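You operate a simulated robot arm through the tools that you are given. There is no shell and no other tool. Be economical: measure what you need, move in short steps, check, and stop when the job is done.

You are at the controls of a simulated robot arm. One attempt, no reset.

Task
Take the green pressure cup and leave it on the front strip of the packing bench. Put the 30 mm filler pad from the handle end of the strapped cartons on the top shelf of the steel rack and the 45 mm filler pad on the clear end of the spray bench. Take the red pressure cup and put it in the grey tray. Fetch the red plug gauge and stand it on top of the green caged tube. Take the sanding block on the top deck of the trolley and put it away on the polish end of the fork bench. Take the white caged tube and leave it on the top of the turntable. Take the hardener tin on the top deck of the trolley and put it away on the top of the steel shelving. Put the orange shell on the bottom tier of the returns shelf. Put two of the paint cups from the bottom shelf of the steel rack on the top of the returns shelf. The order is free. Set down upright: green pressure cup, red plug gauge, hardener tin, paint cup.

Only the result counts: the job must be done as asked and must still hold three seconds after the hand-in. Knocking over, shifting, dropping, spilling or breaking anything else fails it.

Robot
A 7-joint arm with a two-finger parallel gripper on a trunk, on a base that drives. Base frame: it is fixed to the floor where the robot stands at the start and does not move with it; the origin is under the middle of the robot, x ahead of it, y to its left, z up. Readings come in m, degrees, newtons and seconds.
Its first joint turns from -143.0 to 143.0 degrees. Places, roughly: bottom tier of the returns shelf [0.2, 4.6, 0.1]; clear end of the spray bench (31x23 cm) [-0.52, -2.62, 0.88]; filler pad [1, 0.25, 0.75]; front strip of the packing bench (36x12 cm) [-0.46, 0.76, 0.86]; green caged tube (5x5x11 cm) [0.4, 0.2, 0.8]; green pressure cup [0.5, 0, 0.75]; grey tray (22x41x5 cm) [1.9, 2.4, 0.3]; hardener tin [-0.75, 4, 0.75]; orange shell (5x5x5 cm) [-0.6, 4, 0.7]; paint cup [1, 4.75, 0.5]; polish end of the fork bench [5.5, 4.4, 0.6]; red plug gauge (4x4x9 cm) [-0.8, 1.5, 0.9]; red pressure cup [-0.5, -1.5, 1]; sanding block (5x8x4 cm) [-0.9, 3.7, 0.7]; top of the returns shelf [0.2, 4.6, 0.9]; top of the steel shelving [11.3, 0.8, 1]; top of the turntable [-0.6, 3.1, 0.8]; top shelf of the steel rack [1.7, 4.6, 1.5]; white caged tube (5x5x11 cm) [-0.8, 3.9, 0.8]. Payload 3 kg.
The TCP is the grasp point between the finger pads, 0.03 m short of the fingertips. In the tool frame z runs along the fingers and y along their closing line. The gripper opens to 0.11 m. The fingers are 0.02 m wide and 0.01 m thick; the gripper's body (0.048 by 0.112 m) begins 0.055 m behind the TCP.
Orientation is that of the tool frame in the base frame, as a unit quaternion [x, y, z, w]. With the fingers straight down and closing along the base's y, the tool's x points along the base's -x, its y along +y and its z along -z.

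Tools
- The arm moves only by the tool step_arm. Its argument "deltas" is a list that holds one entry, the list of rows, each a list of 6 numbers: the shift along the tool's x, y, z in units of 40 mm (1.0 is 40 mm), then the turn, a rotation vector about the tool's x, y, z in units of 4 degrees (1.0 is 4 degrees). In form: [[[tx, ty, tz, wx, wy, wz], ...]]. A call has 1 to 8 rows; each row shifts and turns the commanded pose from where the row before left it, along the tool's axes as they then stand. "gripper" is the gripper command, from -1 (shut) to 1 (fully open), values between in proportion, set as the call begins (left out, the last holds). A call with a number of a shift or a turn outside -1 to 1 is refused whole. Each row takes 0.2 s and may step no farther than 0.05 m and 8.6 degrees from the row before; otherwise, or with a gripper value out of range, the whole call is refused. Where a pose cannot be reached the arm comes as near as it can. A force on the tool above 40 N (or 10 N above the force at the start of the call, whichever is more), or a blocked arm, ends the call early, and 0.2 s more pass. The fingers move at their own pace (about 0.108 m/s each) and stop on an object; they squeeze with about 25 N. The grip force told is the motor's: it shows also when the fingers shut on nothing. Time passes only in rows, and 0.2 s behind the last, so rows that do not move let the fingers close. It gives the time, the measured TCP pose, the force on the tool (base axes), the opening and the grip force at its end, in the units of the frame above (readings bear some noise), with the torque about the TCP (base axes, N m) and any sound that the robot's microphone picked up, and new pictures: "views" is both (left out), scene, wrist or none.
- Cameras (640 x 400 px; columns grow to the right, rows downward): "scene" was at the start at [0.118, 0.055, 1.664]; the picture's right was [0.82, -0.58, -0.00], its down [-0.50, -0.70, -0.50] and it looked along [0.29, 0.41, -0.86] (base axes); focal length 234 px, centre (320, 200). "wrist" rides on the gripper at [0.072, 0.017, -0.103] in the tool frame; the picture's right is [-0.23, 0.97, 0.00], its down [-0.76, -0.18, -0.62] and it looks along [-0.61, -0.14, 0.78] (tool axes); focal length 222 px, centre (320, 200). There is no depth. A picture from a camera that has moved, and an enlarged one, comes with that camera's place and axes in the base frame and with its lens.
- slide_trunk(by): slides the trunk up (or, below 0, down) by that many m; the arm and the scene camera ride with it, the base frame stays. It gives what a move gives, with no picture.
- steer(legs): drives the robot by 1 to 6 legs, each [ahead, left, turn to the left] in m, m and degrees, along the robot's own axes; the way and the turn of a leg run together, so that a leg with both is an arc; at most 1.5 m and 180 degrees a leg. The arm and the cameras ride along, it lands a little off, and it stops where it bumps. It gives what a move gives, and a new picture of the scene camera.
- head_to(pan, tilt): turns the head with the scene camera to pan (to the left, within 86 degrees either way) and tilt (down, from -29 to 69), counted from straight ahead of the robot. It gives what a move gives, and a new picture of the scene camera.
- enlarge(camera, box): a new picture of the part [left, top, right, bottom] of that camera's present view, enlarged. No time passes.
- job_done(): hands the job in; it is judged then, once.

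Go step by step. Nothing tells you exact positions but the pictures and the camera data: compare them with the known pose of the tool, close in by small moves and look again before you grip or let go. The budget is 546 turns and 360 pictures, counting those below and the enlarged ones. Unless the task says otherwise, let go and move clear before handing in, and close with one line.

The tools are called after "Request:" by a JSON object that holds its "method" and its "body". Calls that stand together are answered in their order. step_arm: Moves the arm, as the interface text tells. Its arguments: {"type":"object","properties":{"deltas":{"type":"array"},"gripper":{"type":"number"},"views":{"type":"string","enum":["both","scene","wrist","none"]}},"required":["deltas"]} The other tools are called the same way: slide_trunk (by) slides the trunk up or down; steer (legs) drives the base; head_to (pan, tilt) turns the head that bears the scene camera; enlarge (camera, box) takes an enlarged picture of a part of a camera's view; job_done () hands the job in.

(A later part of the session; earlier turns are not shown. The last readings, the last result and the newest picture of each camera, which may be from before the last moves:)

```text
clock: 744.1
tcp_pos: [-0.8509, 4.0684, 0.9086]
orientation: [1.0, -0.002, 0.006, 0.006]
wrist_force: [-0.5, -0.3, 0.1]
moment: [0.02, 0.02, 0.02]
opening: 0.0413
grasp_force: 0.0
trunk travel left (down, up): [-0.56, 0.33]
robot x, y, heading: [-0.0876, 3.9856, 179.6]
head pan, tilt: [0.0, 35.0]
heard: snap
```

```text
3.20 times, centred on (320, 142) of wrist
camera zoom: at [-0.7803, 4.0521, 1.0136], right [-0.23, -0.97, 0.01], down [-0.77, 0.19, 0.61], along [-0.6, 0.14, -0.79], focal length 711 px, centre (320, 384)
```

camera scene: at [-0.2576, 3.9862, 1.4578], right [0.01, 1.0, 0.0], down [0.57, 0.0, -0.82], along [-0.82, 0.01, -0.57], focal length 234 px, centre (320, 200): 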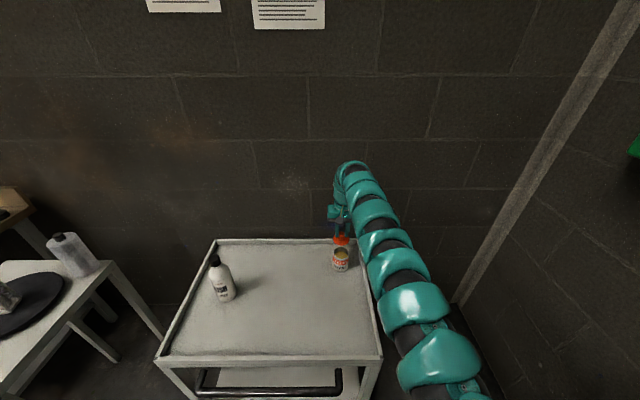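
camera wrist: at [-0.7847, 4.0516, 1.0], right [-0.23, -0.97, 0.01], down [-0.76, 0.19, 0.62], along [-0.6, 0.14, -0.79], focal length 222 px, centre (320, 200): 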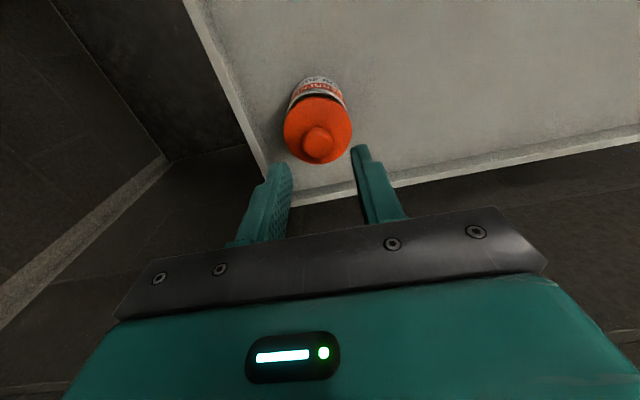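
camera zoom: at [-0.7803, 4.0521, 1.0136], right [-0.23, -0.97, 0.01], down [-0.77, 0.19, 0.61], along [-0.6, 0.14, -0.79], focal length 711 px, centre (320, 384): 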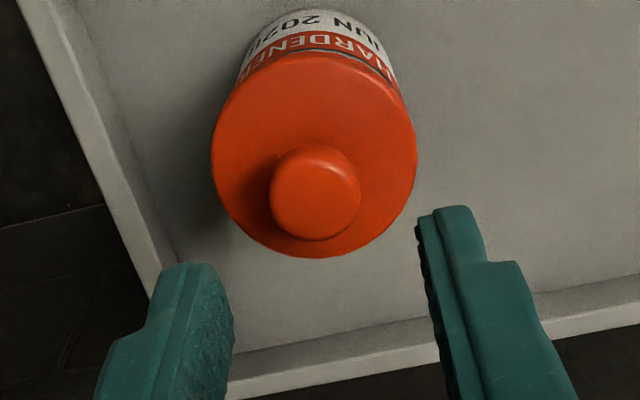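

The lid snapped back on. Its rim is wider than the tin, so I must grip the body from the side below the lid, with the tool tilted. Backing up 10 cm and tilting to 56°.

Request:
{"method": "steer", "body": {"legs": [[-0.12, 0, 0]]}}

Request:
{"method": "step_arm", "body": {"deltas": [[[0, 0, -0.5, 0, -1, 0], [0, 0, 0, 0, -1, 0], [0, 0, 0, 0, -1, 0], [0, 0, 0, 0, -1, 0], [0, 0, 0, 0, -1, 0], [0, 0, 0, 0, -1, 0], [0, 0, 0, 0, -1, 0], [0, 0, 0, 0, -1, 0]]], "gripper": 0.6, "views": "none"}}

Request:
{"method": "step_arm", "body": {"deltas": [[[0, 0, 0, 0, -1, 0], [0, 0, 0, 0, -1, 0], [0, 0, 0, 0, -1, 0], [0, 0, 0, 0, -1, 0], [0, 0, 0, 0, -1, 0], [0, 0, 0, 0, -1, 0], [0, 0, 0, 0, 0, 0]]]}}

```text
clock: 745.4
tcp_pos: [-0.7297, 4.0665, 0.9097]
orientation: [1.0, -0.003, 0.005, 0.006]
wrist_force: [1.0, -0.6, 0.1]
moment: [-0.01, 0.02, 0.01]
opening: 0.0412
grasp_force: 0.0
trunk travel left (down, up): [-0.56, 0.33]
robot x, y, heading: [0.032, 3.9804, 179.5]
head pan, tilt: [0.0, 35.0]
camera scene: at [-0.1338, 3.9854, 1.4582], right [0.01, 1.0, 0.0], down [0.57, 0.0, -0.82], along [-0.82, 0.01, -0.57], focal length 234 px, centre (320, 200)
```

scene: 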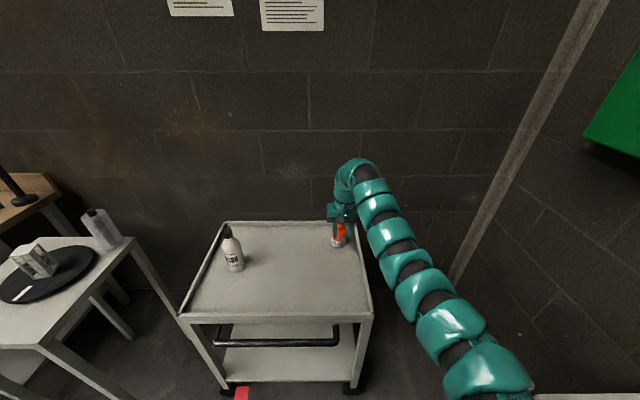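

```text
clock: 747.1
tcp_pos: [-0.7314, 4.0676, 0.929]
orientation: [0.963, -0.006, -0.271, 0.004]
wrist_force: [0.2, -0.7, -0.2]
moment: [0.0, 0.01, 0.0]
opening: 0.0881
grasp_force: 0.1
trunk travel left (down, up): [-0.56, 0.33]
robot x, y, heading: [0.0375, 3.9806, 179.3]
head pan, tilt: [0.0, 35.0]
```

```text
clock: 748.8
tcp_pos: [-0.7321, 4.068, 0.9291]
orientation: [0.886, -0.005, -0.465, 0.003]
wrist_force: [0.1, 0.2, -0.2]
moment: [-0.01, -0.01, 0.0]
opening: 0.088
grasp_force: 0.0
trunk travel left (down, up): [-0.56, 0.33]
robot x, y, heading: [0.0341, 3.9835, 179.5]
head pan, tilt: [0.0, 35.0]
camera scene: at [-0.1351, 3.9855, 1.458], right [0.01, 1.0, 0.0], down [0.57, 0.0, -0.82], along [-0.82, 0.01, -0.57], focal length 234 px, centre (320, 200)
camera wrist: at [-0.6055, 4.0513, 0.9286], right [-0.14, -0.97, 0.2], down [0.08, 0.19, 0.98], along [-0.99, 0.15, 0.05], focal length 222 px, centre (320, 200)
```

scene: 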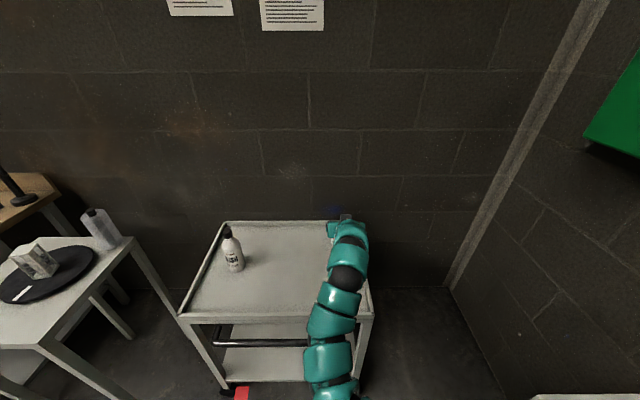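
wrist: 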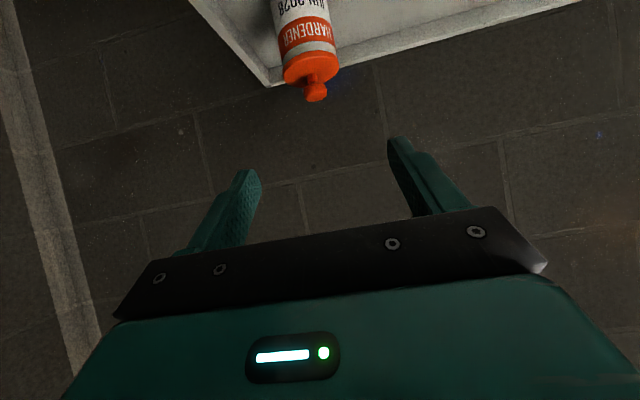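

Request:
{"method": "step_arm", "body": {"deltas": [[[0.57, 0, 0.4, 0, 0, 0], [0.57, 0, 0.4, 0, 0, 0], [0.57, 0, 0.4, 0, 0, 0], [0.57, 0, 0.4, 0, 0, 0], [0.57, 0, 0.4, 0, 0, 0]]]}}

```text
clock: 750.0
tcp_pos: [-0.7323, 4.0669, 0.7914]
orientation: [0.885, -0.005, -0.465, 0.004]
wrist_force: [0.2, -0.2, -0.4]
moment: [-0.02, -0.03, -0.01]
opening: 0.0881
grasp_force: 0.0
trunk travel left (down, up): [-0.56, 0.33]
robot x, y, heading: [0.0352, 3.9849, 179.3]
head pan, tilt: [0.0, 35.0]
camera scene: at [-0.1351, 3.9855, 1.458], right [0.01, 1.0, 0.0], down [0.57, 0.0, -0.82], along [-0.82, 0.01, -0.57], focal length 234 px, centre (320, 200)
camera wrist: at [-0.6062, 4.0496, 0.7909], right [-0.14, -0.97, 0.2], down [0.08, 0.19, 0.98], along [-0.99, 0.15, 0.05], focal length 222 px, centre (320, 200)
```

scene: 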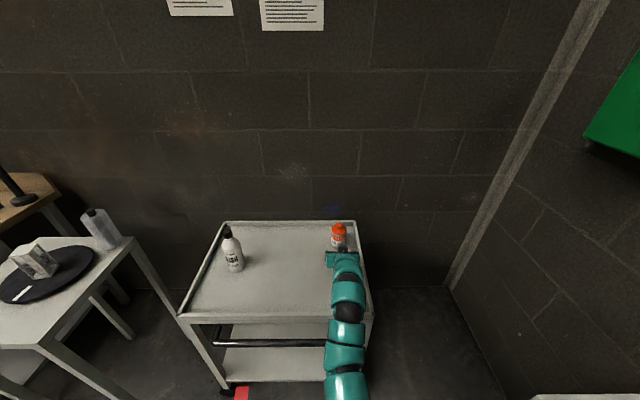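
wrist: 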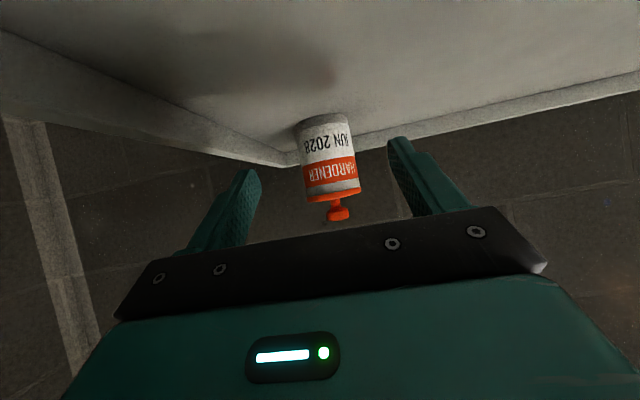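

Tin body spans z 0.72–0.795. Lowering to 0.757 and moving in.

Request:
{"method": "step_arm", "body": {"deltas": [[[0.57, 0, 0.4, 0, 0, 0], [0.12, 0, 0.085, 0, 0, 0]]], "views": "none"}}

Request:
{"method": "steer", "body": {"legs": [[0.08, 0, 0]]}}

Request:
{"method": "enlarge", "body": {"camera": "wrist", "box": [0, 0, 640, 400]}}

```text
clock: 750.5
tcp_pos: [-0.7314, 4.0663, 0.7572]
orientation: [0.886, -0.005, -0.464, 0.003]
wrist_force: [0.0, 0.1, -0.8]
moment: [0.01, 0.0, 0.03]
opening: 0.0881
grasp_force: 0.1
trunk travel left (down, up): [-0.56, 0.33]
robot x, y, heading: [0.034, 3.9814, 179.6]
head pan, tilt: [0.0, 35.0]
```

```text
clock: 751.6
tcp_pos: [-0.8115, 4.0687, 0.7571]
orientation: [0.886, -0.006, -0.464, 0.002]
wrist_force: [0.1, 0.3, -0.5]
moment: [0.02, 0.0, 0.04]
opening: 0.0881
grasp_force: 0.1
trunk travel left (down, up): [-0.56, 0.33]
robot x, y, heading: [-0.0466, 3.9825, 179.5]
head pan, tilt: [0.0, 35.0]
camera scene: at [-0.2164, 3.9865, 1.4578], right [0.01, 1.0, 0.0], down [0.57, -0.01, -0.82], along [-0.82, 0.01, -0.57], focal length 234 px, centre (320, 200)
```

scene: 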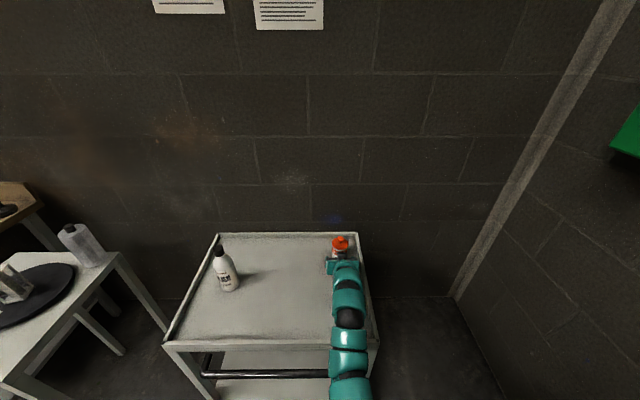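

```text
1.00 times, centred on (320, 200) of wrist (not enlarged: the box is as wide or as high as the picture)
camera zoom: at [-0.6864, 4.0517, 0.7559], right [-0.14, -0.97, 0.2], down [0.08, 0.19, 0.98], along [-0.99, 0.15, 0.05], focal length 222 px, centre (320, 200)
```

zoom: 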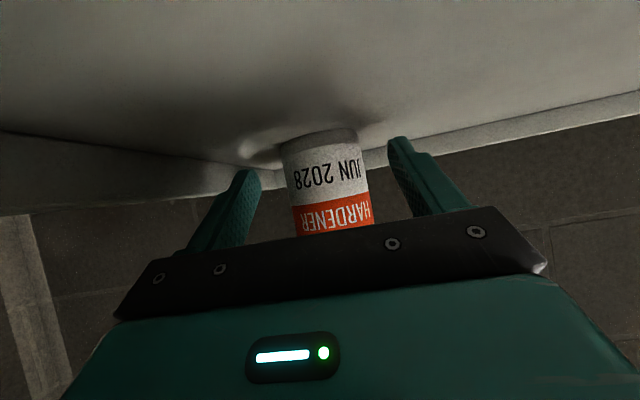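

Request:
{"method": "steer", "body": {"legs": [[0.027, 0, 0]]}}

Request:
{"method": "step_arm", "body": {"deltas": [[[0, 0, 0, 0, 0, 0]]], "views": "wrist"}}

Request:
{"method": "enlarge", "body": {"camera": "scene", "box": [290, 215, 410, 290]}}

```text
clock: 752.4
tcp_pos: [-0.8386, 4.0677, 0.757]
orientation: [0.886, -0.007, -0.464, 0.001]
wrist_force: [-0.2, 0.0, 0.3]
moment: [-0.01, 0.0, 0.0]
opening: 0.0878
grasp_force: 0.1
trunk travel left (down, up): [-0.56, 0.33]
robot x, y, heading: [-0.0734, 3.9868, 179.4]
head pan, tilt: [0.0, 35.0]
camera scene: at [-0.2429, 3.9868, 1.4579], right [0.01, 1.0, 0.0], down [0.57, -0.01, -0.82], along [-0.82, 0.01, -0.57], focal length 234 px, centre (320, 200)
```

scene: 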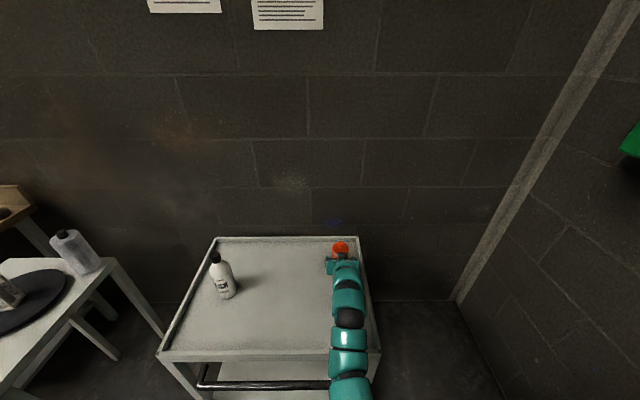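

```text
clock: 752.8
tcp_pos: [-0.8384, 4.0694, 0.7564]
orientation: [0.885, -0.006, -0.465, 0.002]
wrist_force: [-0.4, -0.3, 0.0]
moment: [0.0, -0.03, 0.03]
opening: 0.0878
grasp_force: 0.0
trunk travel left (down, up): [-0.56, 0.33]
robot x, y, heading: [-0.0708, 3.9807, 179.3]
head pan, tilt: [0.0, 35.0]
camera wrist: at [-0.7126, 4.0523, 0.7566], right [-0.14, -0.97, 0.2], down [0.08, 0.19, 0.98], along [-0.99, 0.15, 0.05], focal length 222 px, centre (320, 200)
```

wrist: 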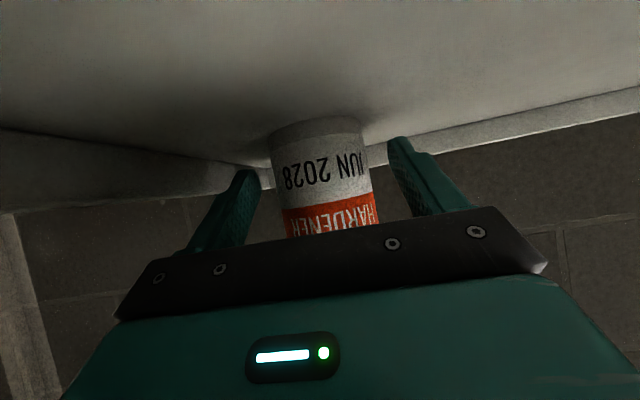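

```text
5.33 times, centred on (350, 252) of scene
camera zoom: at [-0.2419, 3.9868, 1.458], right [0.01, 1.0, 0.0], down [0.57, -0.01, -0.82], along [-0.82, 0.01, -0.57], focal length 1251 px, centre (160, -80)
```

zoom: 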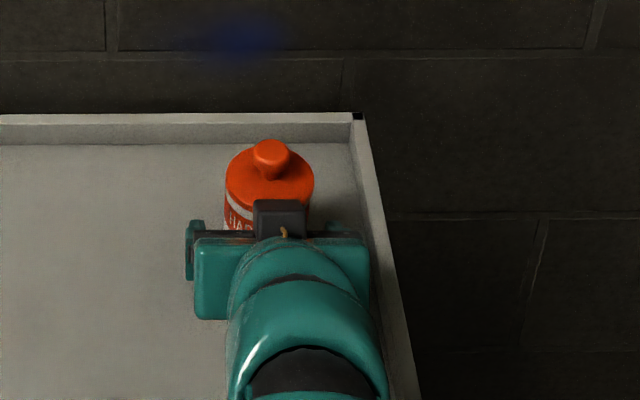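

Tin body centred between the fingers, lid clear. Closing.

Request:
{"method": "step_arm", "body": {"deltas": [[[0, 0, 0, 0, 0, 0], [0, 0, 0, 0, 0, 0], [0, 0, 0, 0, 0, 0]]], "gripper": -1, "views": "wrist"}}

```text
clock: 753.6
tcp_pos: [-0.8382, 4.0697, 0.757]
orientation: [0.885, -0.006, -0.465, 0.003]
wrist_force: [0.4, -0.2, -0.1]
moment: [0.05, 0.01, 0.0]
opening: 0.0589
grasp_force: 24.5
trunk travel left (down, up): [-0.56, 0.33]
robot x, y, heading: [-0.0718, 3.9827, 179.6]
head pan, tilt: [0.0, 35.0]
camera wrist: at [-0.7125, 4.0522, 0.7566], right [-0.14, -0.97, 0.2], down [0.08, 0.19, 0.98], along [-0.99, 0.15, 0.05], focal length 222 px, centre (320, 200)
```

wrist: 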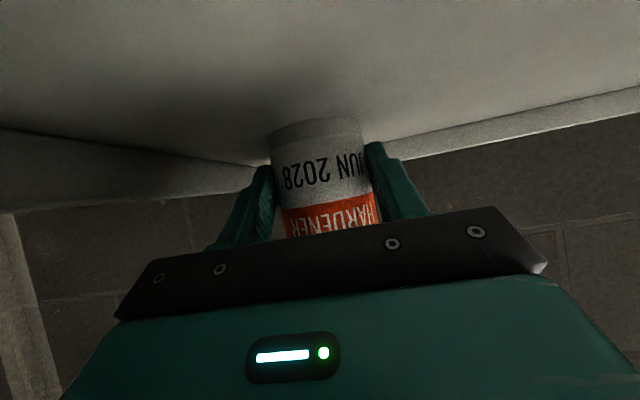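

Gripped, no snap. Lifting very gently.

Request:
{"method": "step_arm", "body": {"deltas": [[[-0.04, 0, -0.03, 0, 0, 0], [-0.06, 0, -0.042, 0, 0, 0], [-0.08, 0, -0.055, 0, 0, 0], [-0.1, 0, -0.07, 0, 0, 0], [-0.1, 0, -0.07, 0, 0, 0], [-0.1, 0, -0.07, 0, 0, 0]]], "views": "wrist"}}

Request:
{"method": "enlarge", "body": {"camera": "scene", "box": [290, 215, 410, 290]}}

```text
clock: 755.0
tcp_pos: [-0.8372, 4.069, 0.7788]
orientation: [0.885, -0.006, -0.465, 0.003]
wrist_force: [0.8, -1.0, -1.9]
moment: [-0.04, -0.04, 0.0]
opening: 0.0589
grasp_force: 24.5
trunk travel left (down, up): [-0.56, 0.33]
robot x, y, heading: [-0.0779, 3.9852, 179.5]
head pan, tilt: [0.0, 35.0]
camera wrist: at [-0.7119, 4.052, 0.7796], right [-0.14, -0.97, 0.2], down [0.08, 0.19, 0.98], along [-0.99, 0.15, 0.05], focal length 222 px, centre (320, 200)
```

wrist: 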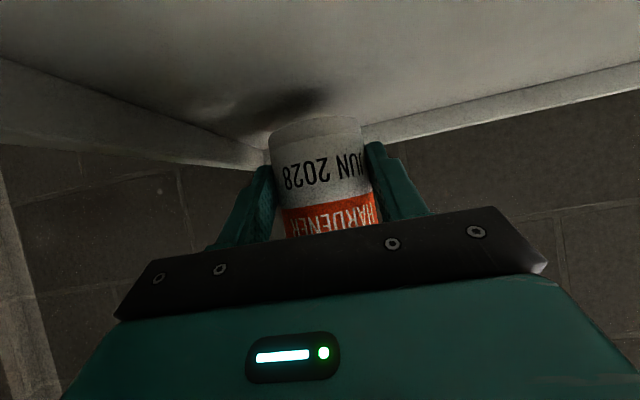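

```text
5.33 times, centred on (350, 252) of scene
camera zoom: at [-0.2421, 3.9868, 1.458], right [0.01, 1.0, 0.0], down [0.57, -0.01, -0.82], along [-0.82, 0.01, -0.57], focal length 1251 px, centre (160, -80)
```

zoom: 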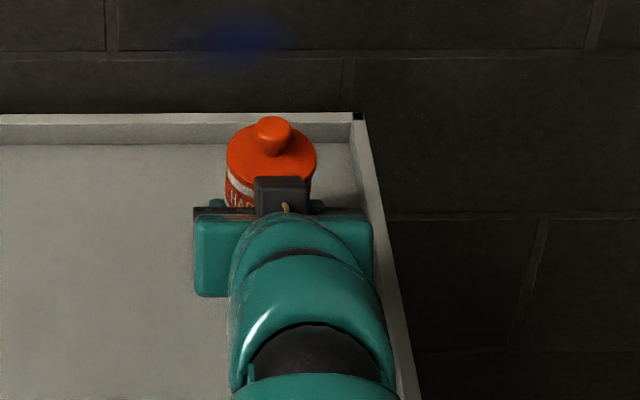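

Tin with lid is up. Raising the trunk and starting the long drive east.

Request:
{"method": "slide_trunk", "body": {"by": 0.32}}

Request:
{"method": "steer", "body": {"legs": [[-0.33, 0, 0], [0, 0.6, 0], [0, 0, -90], [0, 0, -90]]}}

Request:
{"method": "enlarge", "body": {"camera": "wrist", "box": [0, 0, 640, 400]}}

```text
clock: 758.2
tcp_pos: [-0.8389, 4.0691, 1.1003]
orientation: [0.886, -0.006, -0.464, 0.003]
wrist_force: [0.3, -0.6, -1.6]
moment: [0.0, -0.04, -0.03]
opening: 0.0587
grasp_force: 24.8
trunk travel left (down, up): [-0.88, 0.01]
robot x, y, heading: [-0.0736, 3.9852, 179.3]
head pan, tilt: [0.0, 35.0]
```

```text
clock: 771.0
tcp_pos: [1.0219, 3.3174, 1.1005]
orientation: [0.002, 0.885, 0.005, 0.465]
wrist_force: [0.1, -0.4, -2.4]
moment: [0.01, 0.03, 0.0]
opening: 0.0588
grasp_force: 24.8
trunk travel left (down, up): [-0.88, 0.01]
robot x, y, heading: [0.2549, 3.3916, -0.0]
head pan, tilt: [0.0, 35.0]
camera scene: at [0.4233, 3.3935, 1.778], right [0.0, -1.0, 0.0], down [-0.57, 0.0, -0.82], along [0.82, 0.0, -0.57], focal length 234 px, centre (320, 200)
```

scene: 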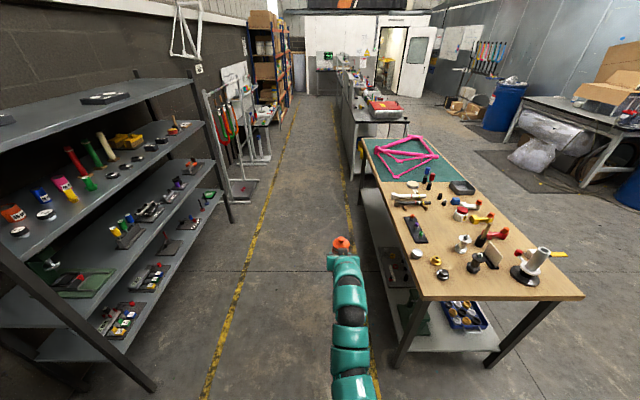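

```text
1.00 times, centred on (320, 200) of wrist (not enlarged: the box is as wide or as high as the picture)
camera zoom: at [0.8959, 3.3343, 1.0998], right [0.13, 0.97, 0.2], down [-0.08, -0.19, 0.98], along [0.99, -0.14, 0.05], focal length 222 px, centre (320, 200)
```

zoom: 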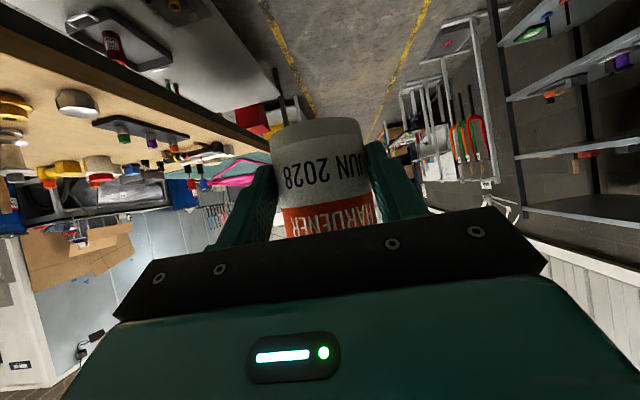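

Request:
{"method": "steer", "body": {"legs": [[0, 0.27, 0], [1.5, 0, 0], [1.2, 0, 0]]}}

Request:
{"method": "steer", "body": {"legs": [[0, 0, 0.5], [1.5, 0, 0], [1.0, 0, 0]]}}

```text
clock: 785.6
tcp_pos: [3.7157, 3.6934, 1.1001]
orientation: [-0.023, 0.886, 0.017, 0.463]
wrist_force: [-0.5, -0.2, -1.8]
moment: [0.01, 0.03, 0.03]
opening: 0.0587
grasp_force: 25.3
trunk travel left (down, up): [-0.88, 0.01]
robot x, y, heading: [2.9424, 3.7278, 3.2]
head pan, tilt: [0.0, 35.0]
camera scene: at [3.1128, 3.7373, 1.7779], right [0.06, -1.0, 0.0], down [-0.57, -0.03, -0.82], along [0.82, 0.05, -0.57], focal length 234 px, centre (320, 200)
```

scene: 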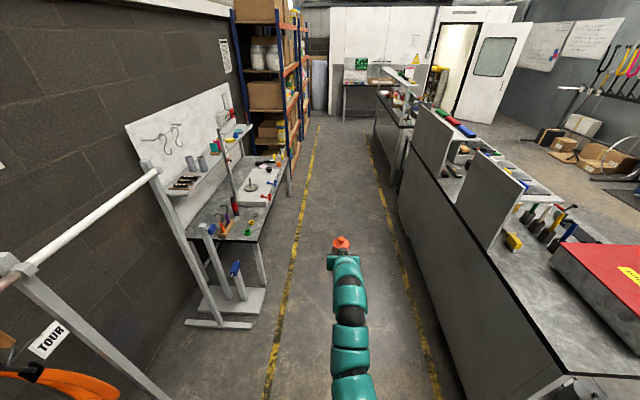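

```text
clock: 798.2
tcp_pos: [6.2234, 3.9098, 1.1004]
orientation: [-0.037, 0.885, 0.025, 0.463]
wrist_force: [-0.3, 0.2, -2.7]
moment: [0.0, 0.08, 0.0]
opening: 0.0585
grasp_force: 24.5
trunk travel left (down, up): [-0.88, 0.01]
robot x, y, heading: [5.4552, 3.9207, 5.0]
head pan, tilt: [0.0, 35.0]
camera scene: at [5.6206, 3.9355, 1.7779], right [0.09, -1.0, 0.0], down [-0.57, -0.05, -0.82], along [0.82, 0.07, -0.57], focal length 234 px, centre (320, 200)
```

scene: 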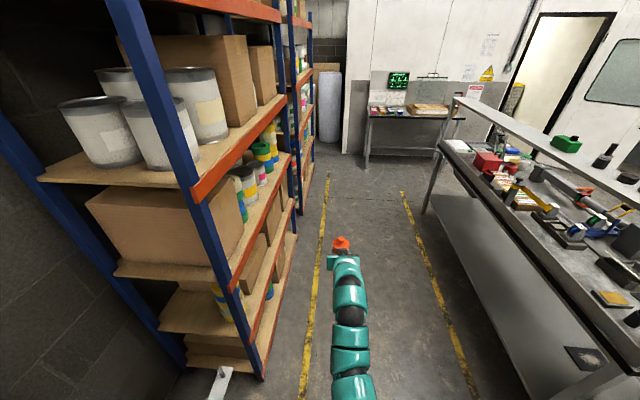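

Correcting drift and advancing to the end of the aisle; the steel shelving seems to be through the doorway.

Request:
{"method": "steer", "body": {"legs": [[0, 0, -5], [0, -0.3, 0], [1.2, 0, 0]]}}

Request:
{"method": "head_to", "body": {"pan": -35, "tilt": 20}}

```text
clock: 806.4
tcp_pos: [7.4273, 3.556, 1.1008]
orientation: [-0.002, 0.885, 0.007, 0.465]
wrist_force: [-0.5, -0.5, -2.7]
moment: [0.02, 0.06, -0.01]
opening: 0.0586
grasp_force: 25.4
trunk travel left (down, up): [-0.88, 0.01]
robot x, y, heading: [6.6574, 3.6266, 0.5]
head pan, tilt: [0.0, 35.0]
camera scene: at [6.8279, 3.6277, 1.7779], right [0.01, -1.0, 0.0], down [-0.57, -0.01, -0.82], along [0.82, 0.01, -0.57], focal length 234 px, centre (320, 200)
```

scene: 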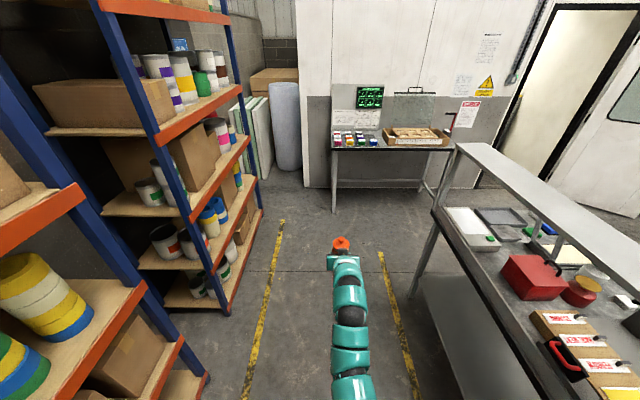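

```text
clock: 807.4
tcp_pos: [7.4279, 3.5562, 1.1004]
orientation: [-0.003, 0.886, 0.007, 0.464]
wrist_force: [0.9, -0.3, -2.2]
moment: [-0.01, 0.07, 0.04]
opening: 0.0586
grasp_force: 25.0
trunk travel left (down, up): [-0.88, 0.01]
robot x, y, heading: [6.6621, 3.6256, 0.8]
head pan, tilt: [-35.0, 20.0]
camera scene: at [6.8163, 3.5742, 1.8018], right [-0.56, -0.83, 0.0], down [-0.28, 0.19, -0.94], along [0.78, -0.53, -0.34], focal length 234 px, centre (320, 200)
```

scene: 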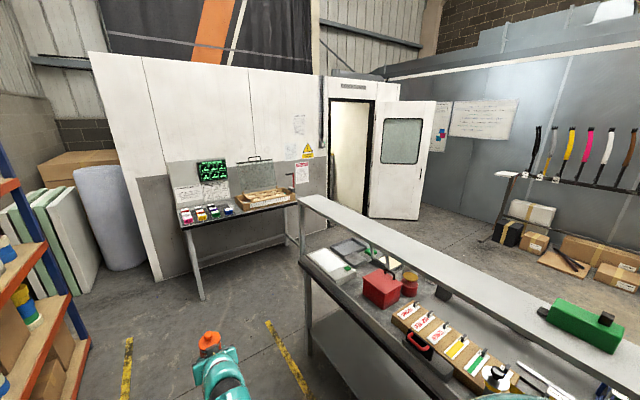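

The doorway is at about x 9.9, y 0.3–1.25, with the shelving beyond. I'll pass between the counter end (x≈8.0) and the wall table (x≈9.1).

Request:
{"method": "steer", "body": {"legs": [[0.9, 0, -0.8], [0.85, 0, 0]]}}

Request:
{"method": "head_to", "body": {"pan": -50, "tilt": 40}}

```text
clock: 816.3
tcp_pos: [9.1769, 3.5615, 1.1003]
orientation: [-0.004, 0.886, 0.008, 0.465]
wrist_force: [0.4, 1.3, -2.8]
moment: [0.02, 0.03, 0.0]
opening: 0.0587
grasp_force: 24.7
trunk travel left (down, up): [-0.88, 0.01]
robot x, y, heading: [8.4102, 3.6278, 0.7]
head pan, tilt: [-35.0, 20.0]
camera scene: at [8.5675, 3.5789, 1.8018], right [-0.56, -0.83, 0.0], down [-0.28, 0.19, -0.94], along [0.78, -0.53, -0.34], focal length 234 px, centre (320, 200)
```

scene: 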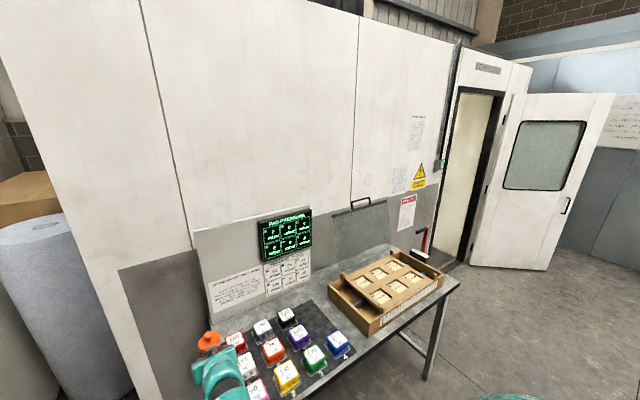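

```text
clock: 817.1
tcp_pos: [9.1776, 3.5622, 1.0994]
orientation: [-0.003, 0.886, 0.008, 0.464]
wrist_force: [0.1, -0.7, -1.7]
moment: [0.02, 0.07, 0.01]
opening: 0.0588
grasp_force: 24.9
trunk travel left (down, up): [-0.88, 0.01]
robot x, y, heading: [8.4136, 3.6288, 0.8]
head pan, tilt: [-50.0, 40.0]
camera scene: at [8.5455, 3.567, 1.7705], right [-0.76, -0.65, 0.0], down [-0.42, 0.49, -0.77], along [0.5, -0.58, -0.64], focal length 234 px, centre (320, 200)
```

scene: 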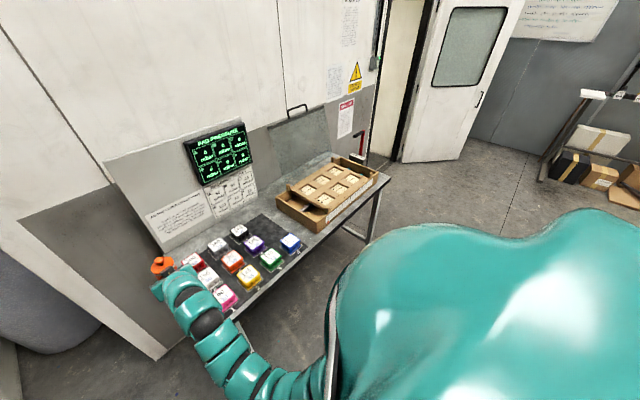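

Request:
{"method": "steer", "body": {"legs": [[0, 0, -91]]}}

Request:
{"method": "head_to", "body": {"pan": 0, "tilt": 30}}

```text
clock: 821.4
tcp_pos: [8.3332, 2.8644, 1.0994]
orientation: [0.627, 0.626, -0.325, 0.332]
wrist_force: [0.4, 0.4, -2.3]
moment: [0.07, 0.01, -0.01]
opening: 0.0589
grasp_force: 25.2
trunk travel left (down, up): [-0.88, 0.01]
robot x, y, heading: [8.4096, 3.6302, -90.2]
head pan, tilt: [-50.0, 40.0]
camera scene: at [8.3441, 3.4955, 1.7704], right [-0.64, 0.77, 0.0], down [0.49, 0.41, -0.77], along [-0.59, -0.49, -0.64], focal length 234 px, centre (320, 200)
```

scene: 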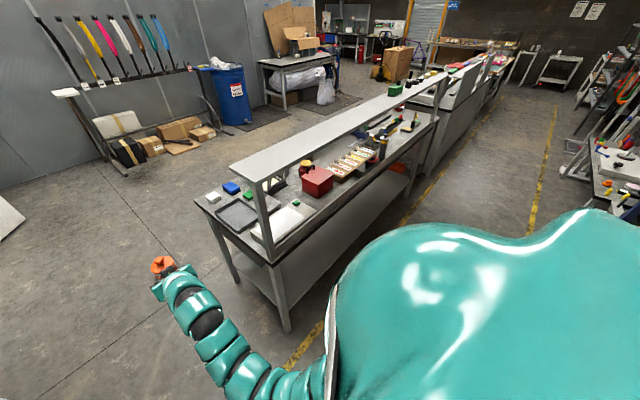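

```text
clock: 822.5
tcp_pos: [8.3319, 2.8643, 1.1]
orientation: [0.628, 0.625, -0.325, 0.331]
wrist_force: [0.2, -0.6, -1.6]
moment: [0.07, 0.01, 0.01]
opening: 0.0589
grasp_force: 25.2
trunk travel left (down, up): [-0.88, 0.01]
robot x, y, heading: [8.4128, 3.6356, -89.8]
head pan, tilt: [0.0, 30.0]
camera scene: at [8.4093, 3.4597, 1.7858], right [-1.0, 0.0, 0.0], down [0.0, 0.5, -0.87], along [0.0, -0.87, -0.5], focal length 234 px, centre (320, 200)
```

scene: 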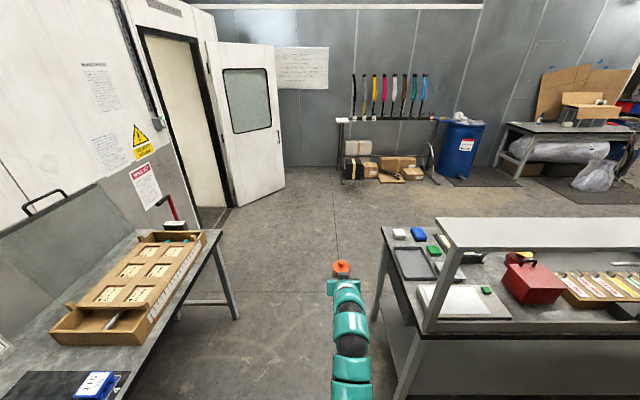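

Request:
{"method": "steer", "body": {"legs": [[0.1, 0.1, 0], [1.3, 0, 0], [1.3, 0, 0]]}}

Request:
{"method": "steer", "body": {"legs": [[0, 0, 90]]}}

```text
clock: 836.0
tcp_pos: [8.3973, 0.199, 1.0999]
orientation: [0.635, 0.618, -0.328, 0.328]
wrist_force: [0.4, 0.3, -1.9]
moment: [0.03, 0.02, 0.01]
opening: 0.059
grasp_force: 25.0
trunk travel left (down, up): [-0.88, 0.01]
robot x, y, heading: [8.4909, 0.9643, -91.2]
head pan, tilt: [0.0, 30.0]
camera scene: at [8.4867, 0.793, 1.7857], right [-1.0, 0.02, 0.0], down [0.01, 0.5, -0.87], along [-0.02, -0.87, -0.5], focal length 234 px, centre (320, 200)
```

scene: 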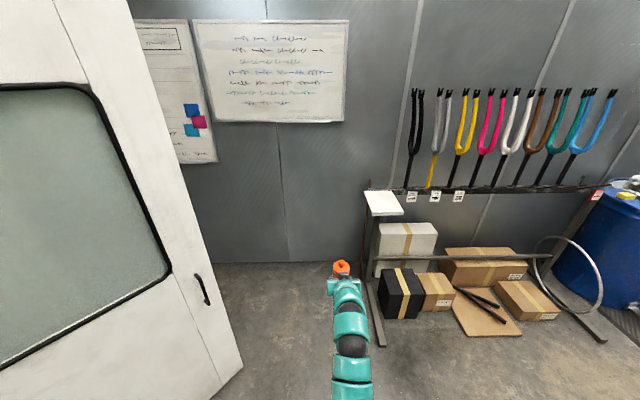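

```text
clock: 840.2
tcp_pos: [9.2569, 0.873, 1.0999]
orientation: [0.009, 0.886, 0.001, 0.464]
wrist_force: [0.4, 0.3, -2.2]
moment: [-0.01, 0.06, 0.0]
opening: 0.0589
grasp_force: 24.8
trunk travel left (down, up): [-0.88, 0.01]
robot x, y, heading: [8.4953, 0.9669, -0.9]
head pan, tilt: [0.0, 30.0]
camera scene: at [8.6618, 0.9612, 1.7858], right [-0.02, -1.0, 0.0], down [-0.5, 0.01, -0.87], along [0.87, -0.02, -0.5], focal length 234 px, centre (320, 200)
```

scene: 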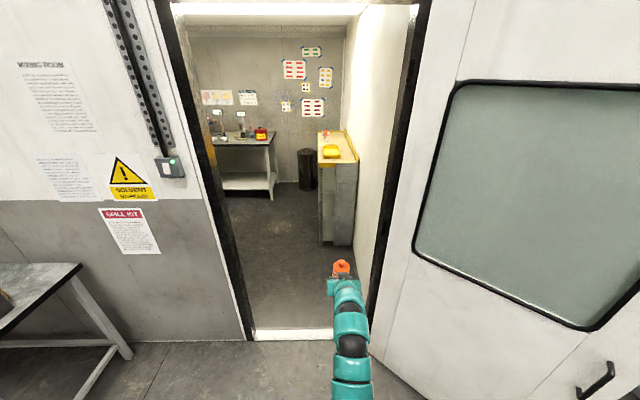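

The doorway is y 0.55–1.43. Through it I see the shelving unit with a yellow container on top. Enlarging.

Request:
{"method": "enlarge", "body": {"camera": "scene", "box": [260, 90, 420, 190]}}

```text
4.00 times, centred on (340, 140) of scene
camera zoom: at [8.6618, 0.9612, 1.7858], right [-0.02, -1.0, 0.0], down [-0.5, 0.01, -0.87], along [0.87, -0.02, -0.5], focal length 938 px, centre (240, 440)
```

zoom: 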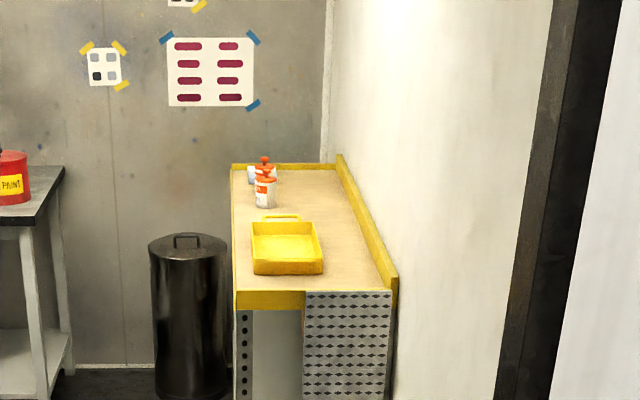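

The top has a yellow tray (x≈11.0–11.26) and two tins (x≈11.58+); the gap at about (11.41, 0.78) suits. Going through the doorway centred.

Request:
{"method": "steer", "body": {"legs": [[0, 0.03, 0.9], [0.6, 0, 0]]}}

Request:
{"method": "head_to", "body": {"pan": 0, "tilt": 45}}

```text
clock: 844.0
tcp_pos: [9.8417, 0.9248, 1.0998]
orientation: [-0.003, 0.886, 0.008, 0.464]
wrist_force: [0.1, 0.7, -1.6]
moment: [0.02, 0.06, 0.0]
opening: 0.0586
grasp_force: 24.8
trunk travel left (down, up): [-0.88, 0.01]
robot x, y, heading: [9.0773, 0.997, 0.6]
head pan, tilt: [0.0, 30.0]
camera scene: at [9.2453, 0.9971, 1.7857], right [0.01, -1.0, 0.0], down [-0.5, 0.0, -0.87], along [0.87, 0.01, -0.5], focal length 234 px, centre (320, 200)
```

scene: 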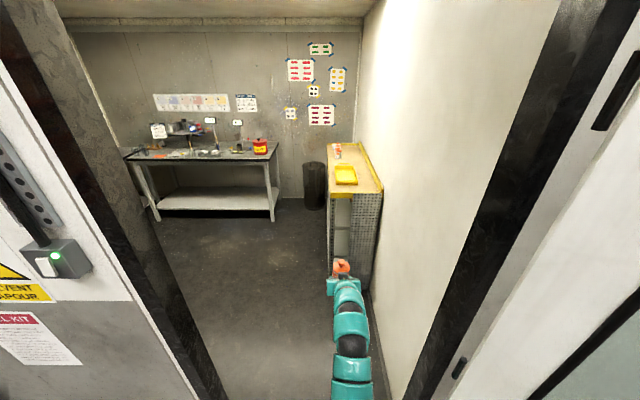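

```text
clock: 844.8
tcp_pos: [9.84, 0.9251, 1.0997]
orientation: [-0.001, 0.886, 0.007, 0.464]
wrist_force: [-0.1, -1.0, -1.9]
moment: [0.02, 0.04, -0.02]
opening: 0.0586
grasp_force: 24.5
trunk travel left (down, up): [-0.88, 0.01]
robot x, y, heading: [9.0734, 0.9938, 0.4]
head pan, tilt: [0.0, 45.0]
camera scene: at [9.2353, 0.997, 1.7632], right [0.01, -1.0, 0.0], down [-0.71, -0.01, -0.71], along [0.71, 0.01, -0.71], focal length 234 px, centre (320, 200)
```

scene: 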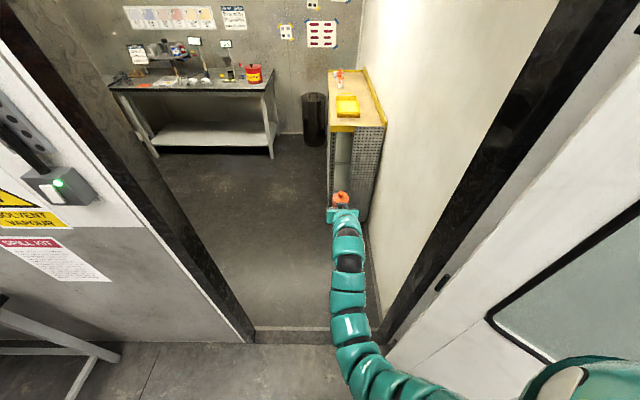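

Request:
{"method": "steer", "body": {"legs": [[0.35, 0.01, -0.4]]}}

Request:
{"method": "steer", "body": {"legs": [[0.5, 0, 0]]}}

```text
clock: 847.0
tcp_pos: [10.194, 0.9286, 1.1]
orientation: [0.003, 0.886, 0.004, 0.464]
wrist_force: [0.1, -0.4, -1.9]
moment: [-0.02, 0.05, 0.0]
opening: 0.0588
grasp_force: 25.1
trunk travel left (down, up): [-0.88, 0.01]
robot x, y, heading: [9.4243, 1.0013, -0.1]
head pan, tilt: [0.0, 45.0]
camera scene: at [9.5883, 1.0067, 1.7631], right [0.0, -1.0, 0.0], down [-0.71, 0.0, -0.71], along [0.71, 0.0, -0.71], focal length 234 px, centre (320, 200)
```

scene: 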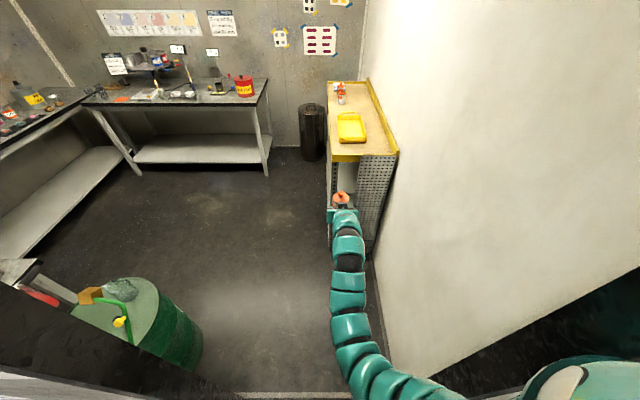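

```text
clock: 850.0
tcp_pos: [10.6843, 0.9233, 1.1019]
orientation: [0.004, 0.885, 0.004, 0.465]
wrist_force: [-2.1, -0.3, -1.6]
moment: [-0.02, 0.04, -0.01]
opening: 0.0588
grasp_force: 24.7
trunk travel left (down, up): [-0.88, 0.01]
robot x, y, heading: [9.9194, 1.0026, -0.2]
head pan, tilt: [0.0, 45.0]
camera scene: at [10.0756, 1.0044, 1.7638], right [-0.01, -1.0, 0.0], down [-0.7, 0.0, -0.71], along [0.71, 0.0, -0.7], focal length 234 px, centre (320, 200)
```

scene: 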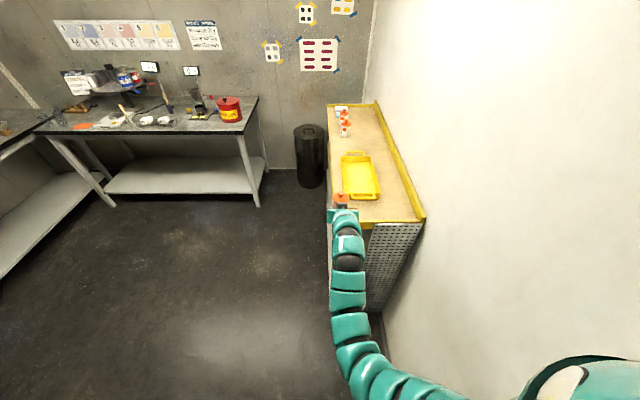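

Request:
{"method": "steer", "body": {"legs": [[0.73, 0.5, 0]]}}

Request:
{"method": "steer", "body": {"legs": [[0, 0, -90]]}}

```text
clock: 854.7
tcp_pos: [11.4265, 1.4251, 1.0987]
orientation: [0.007, 0.886, 0.003, 0.463]
wrist_force: [0.2, -0.5, -2.0]
moment: [-0.04, 0.03, -0.01]
opening: 0.0586
grasp_force: 25.0
trunk travel left (down, up): [-0.88, 0.01]
robot x, y, heading: [10.6626, 1.5087, -0.5]
head pan, tilt: [0.0, 45.0]
camera scene: at [10.8225, 1.5081, 1.7631], right [-0.01, -1.0, 0.0], down [-0.71, 0.01, -0.71], along [0.71, -0.01, -0.71], focal length 234 px, centre (320, 200)
```

scene: 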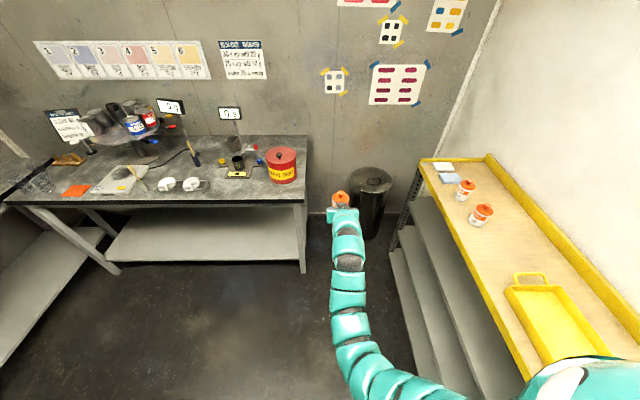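

```text
clock: 858.9
tcp_pos: [10.5789, 0.7427, 1.0993]
orientation: [0.63, 0.624, -0.325, 0.33]
wrist_force: [-0.8, 0.3, -1.3]
moment: [0.03, -0.01, -0.01]
opening: 0.059
grasp_force: 25.0
trunk travel left (down, up): [-0.88, 0.01]
robot x, y, heading: [10.6617, 1.5086, -90.6]
head pan, tilt: [0.0, 45.0]
camera scene: at [10.659, 1.3479, 1.7632], right [-1.0, 0.01, 0.0], down [0.0, 0.71, -0.71], along [0.0, -0.71, -0.71], focal length 234 px, centre (320, 200)
```

scene: 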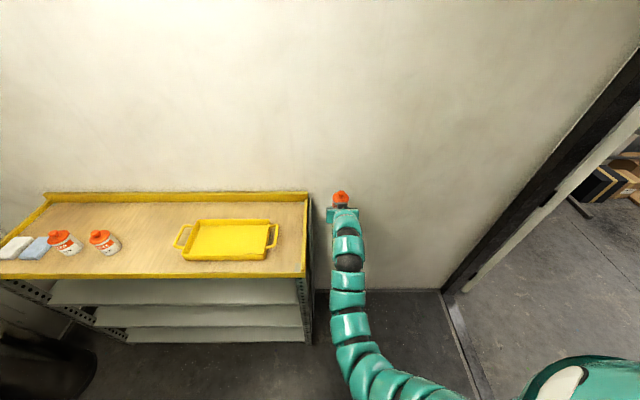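

The gap between tray and tins is centred at about (11.37, 0.79). Strafing over to it.

Request:
{"method": "steer", "body": {"legs": [[-0.06, 0, 0.6], [0, 0.8, 0]]}}

Request:
{"method": "enlarge", "body": {"camera": "wrist", "box": [0, 0, 640, 400]}}

```text
clock: 864.0
tcp_pos: [11.4024, 0.8075, 1.0992]
orientation: [0.625, 0.629, -0.32, 0.333]
wrist_force: [-0.1, -0.1, -2.4]
moment: [0.01, 0.0, 0.0]
opening: 0.0588
grasp_force: 25.4
trunk travel left (down, up): [-0.88, 0.01]
robot x, y, heading: [11.469, 1.5769, -89.1]
head pan, tilt: [0.0, 45.0]
stopped in leg 2: the robot was blocked; the commanded pose is now the measured one
camera scene: at [11.47, 1.4136, 1.7632], right [-1.0, -0.01, 0.0], down [-0.01, 0.71, -0.71], along [0.01, -0.71, -0.71], focal length 234 px, centre (320, 200)
```

scene: 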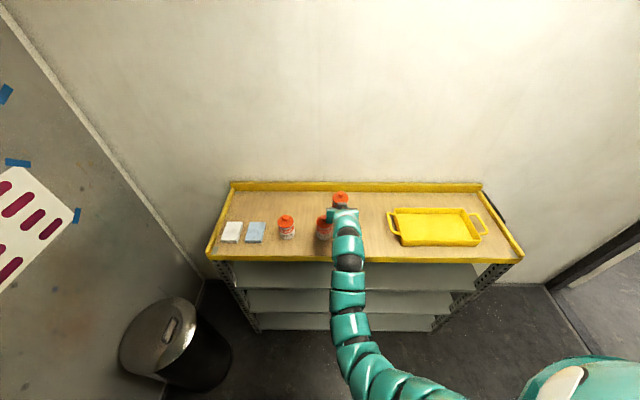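

```text
1.00 times, centred on (320, 200) of wrist (not enlarged: the box is as wide or as high as the picture)
camera zoom: at [11.4173, 0.9348, 1.0987], right [0.97, -0.12, 0.2], down [-0.19, 0.07, 0.98], along [-0.13, -0.99, 0.05], focal length 222 px, centre (320, 200)
```

zoom: 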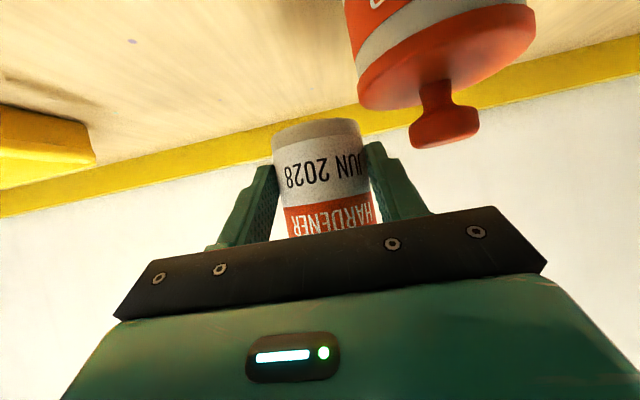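

The surface is at about z 1.0 and tin 1 stands at x≈11.45; the robot's side bumped the paint table softly. Moving back to x 11.315, the middle of the gap.

Request:
{"method": "steer", "body": {"legs": [[0, -0.087, 0]]}}

Request:
{"method": "enlarge", "body": {"camera": "wrist", "box": [0, 0, 640, 400]}}

Request:
{"method": "enlarge", "body": {"camera": "scene", "box": [200, 160, 520, 280]}}

```text
clock: 865.0
tcp_pos: [11.3144, 0.8056, 1.099]
orientation: [0.625, 0.628, -0.321, 0.334]
wrist_force: [-0.9, -0.1, -2.8]
moment: [0.02, 0.0, 0.02]
opening: 0.0588
grasp_force: 24.9
trunk travel left (down, up): [-0.88, 0.01]
robot x, y, heading: [11.3831, 1.5744, -89.6]
head pan, tilt: [0.0, 45.0]
camera scene: at [11.3825, 1.4127, 1.7632], right [-1.0, -0.01, 0.0], down [-0.01, 0.71, -0.71], along [0.01, -0.71, -0.71], focal length 234 px, centre (320, 200)
```

scene: 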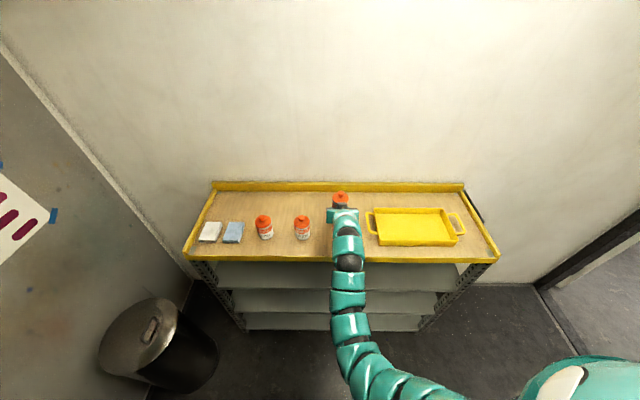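

```text
1.00 times, centred on (320, 200) of wrist (not enlarged: the box is as wide or as high as the picture)
camera zoom: at [11.3295, 0.9338, 1.0989], right [0.97, -0.12, 0.2], down [-0.19, 0.07, 0.98], along [-0.13, -0.99, 0.05], focal length 222 px, centre (320, 200)
```

zoom: 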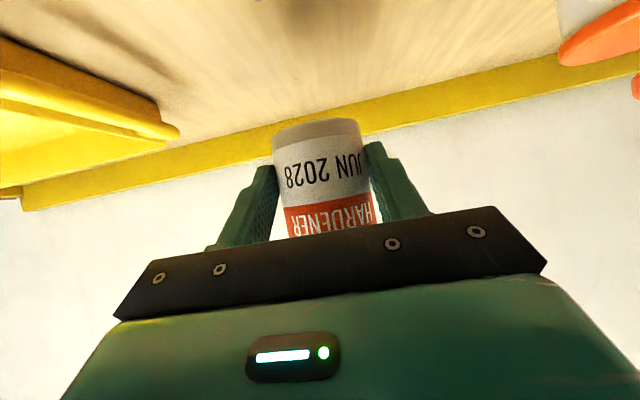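

```text
2.00 times, centred on (360, 220) of scene
camera zoom: at [11.3825, 1.4127, 1.7632], right [-1.0, -0.01, 0.0], down [-0.01, 0.71, -0.71], along [0.01, -0.71, -0.71], focal length 469 px, centre (240, 160)
```

zoom: 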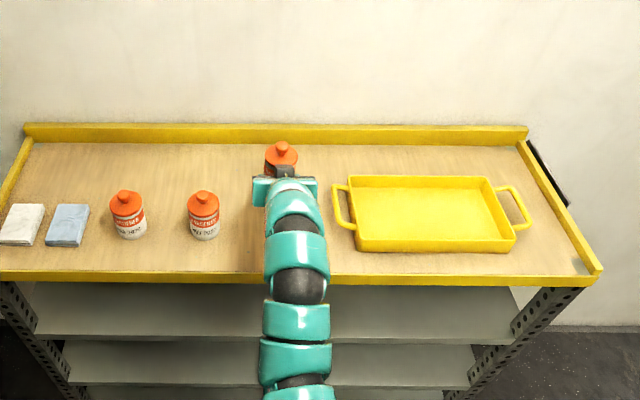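

Centred between tray and tin. Lowering.

Request:
{"method": "slide_trunk", "body": {"by": -0.045}}

Request:
{"method": "step_arm", "body": {"deltas": [[[0.08, 0, 0.057, 0, 0, 0]]], "views": "wrist"}}

Request:
{"method": "step_arm", "body": {"deltas": [[[0.08, 0, 0.057, 0, 0, 0]]], "views": "none"}}

```text
clock: 865.9
tcp_pos: [11.3163, 0.8074, 1.0532]
orientation: [0.624, 0.629, -0.322, 0.334]
wrist_force: [-0.5, -0.4, -1.5]
moment: [0.07, -0.01, 0.02]
opening: 0.0589
grasp_force: 25.3
trunk travel left (down, up): [-0.835, 0.055]
robot x, y, heading: [11.3864, 1.573, -89.3]
head pan, tilt: [0.0, 45.0]
```

```text
clock: 866.3
tcp_pos: [11.3158, 0.8066, 1.0506]
orientation: [0.624, 0.629, -0.322, 0.333]
wrist_force: [-0.5, -0.2, -1.9]
moment: [0.06, 0.04, 0.05]
opening: 0.0588
grasp_force: 24.6
trunk travel left (down, up): [-0.835, 0.055]
robot x, y, heading: [11.3823, 1.574, -89.6]
head pan, tilt: [0.0, 45.0]
camera wrist: at [11.3306, 0.9338, 1.0503], right [0.97, -0.12, 0.2], down [-0.19, 0.07, 0.98], along [-0.13, -0.99, 0.05], focal length 222 px, centre (320, 200)
```

wrist: 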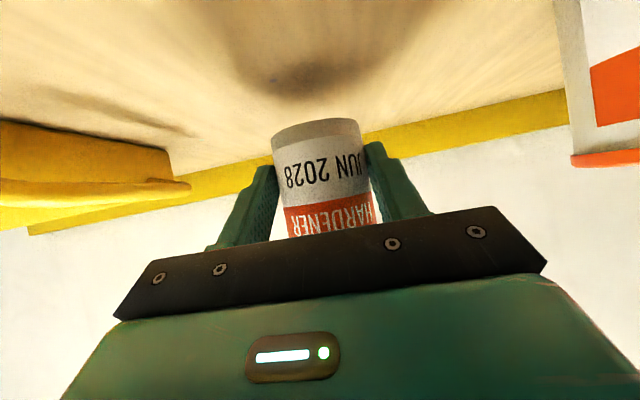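

```text
clock: 866.7
tcp_pos: [11.3141, 0.8059, 1.0462]
orientation: [0.625, 0.629, -0.322, 0.333]
wrist_force: [-0.6, -0.7, -2.3]
moment: [0.02, 0.03, 0.01]
opening: 0.0589
grasp_force: 25.1
trunk travel left (down, up): [-0.835, 0.055]
robot x, y, heading: [11.3856, 1.5757, -89.5]
head pan, tilt: [0.0, 45.0]
```

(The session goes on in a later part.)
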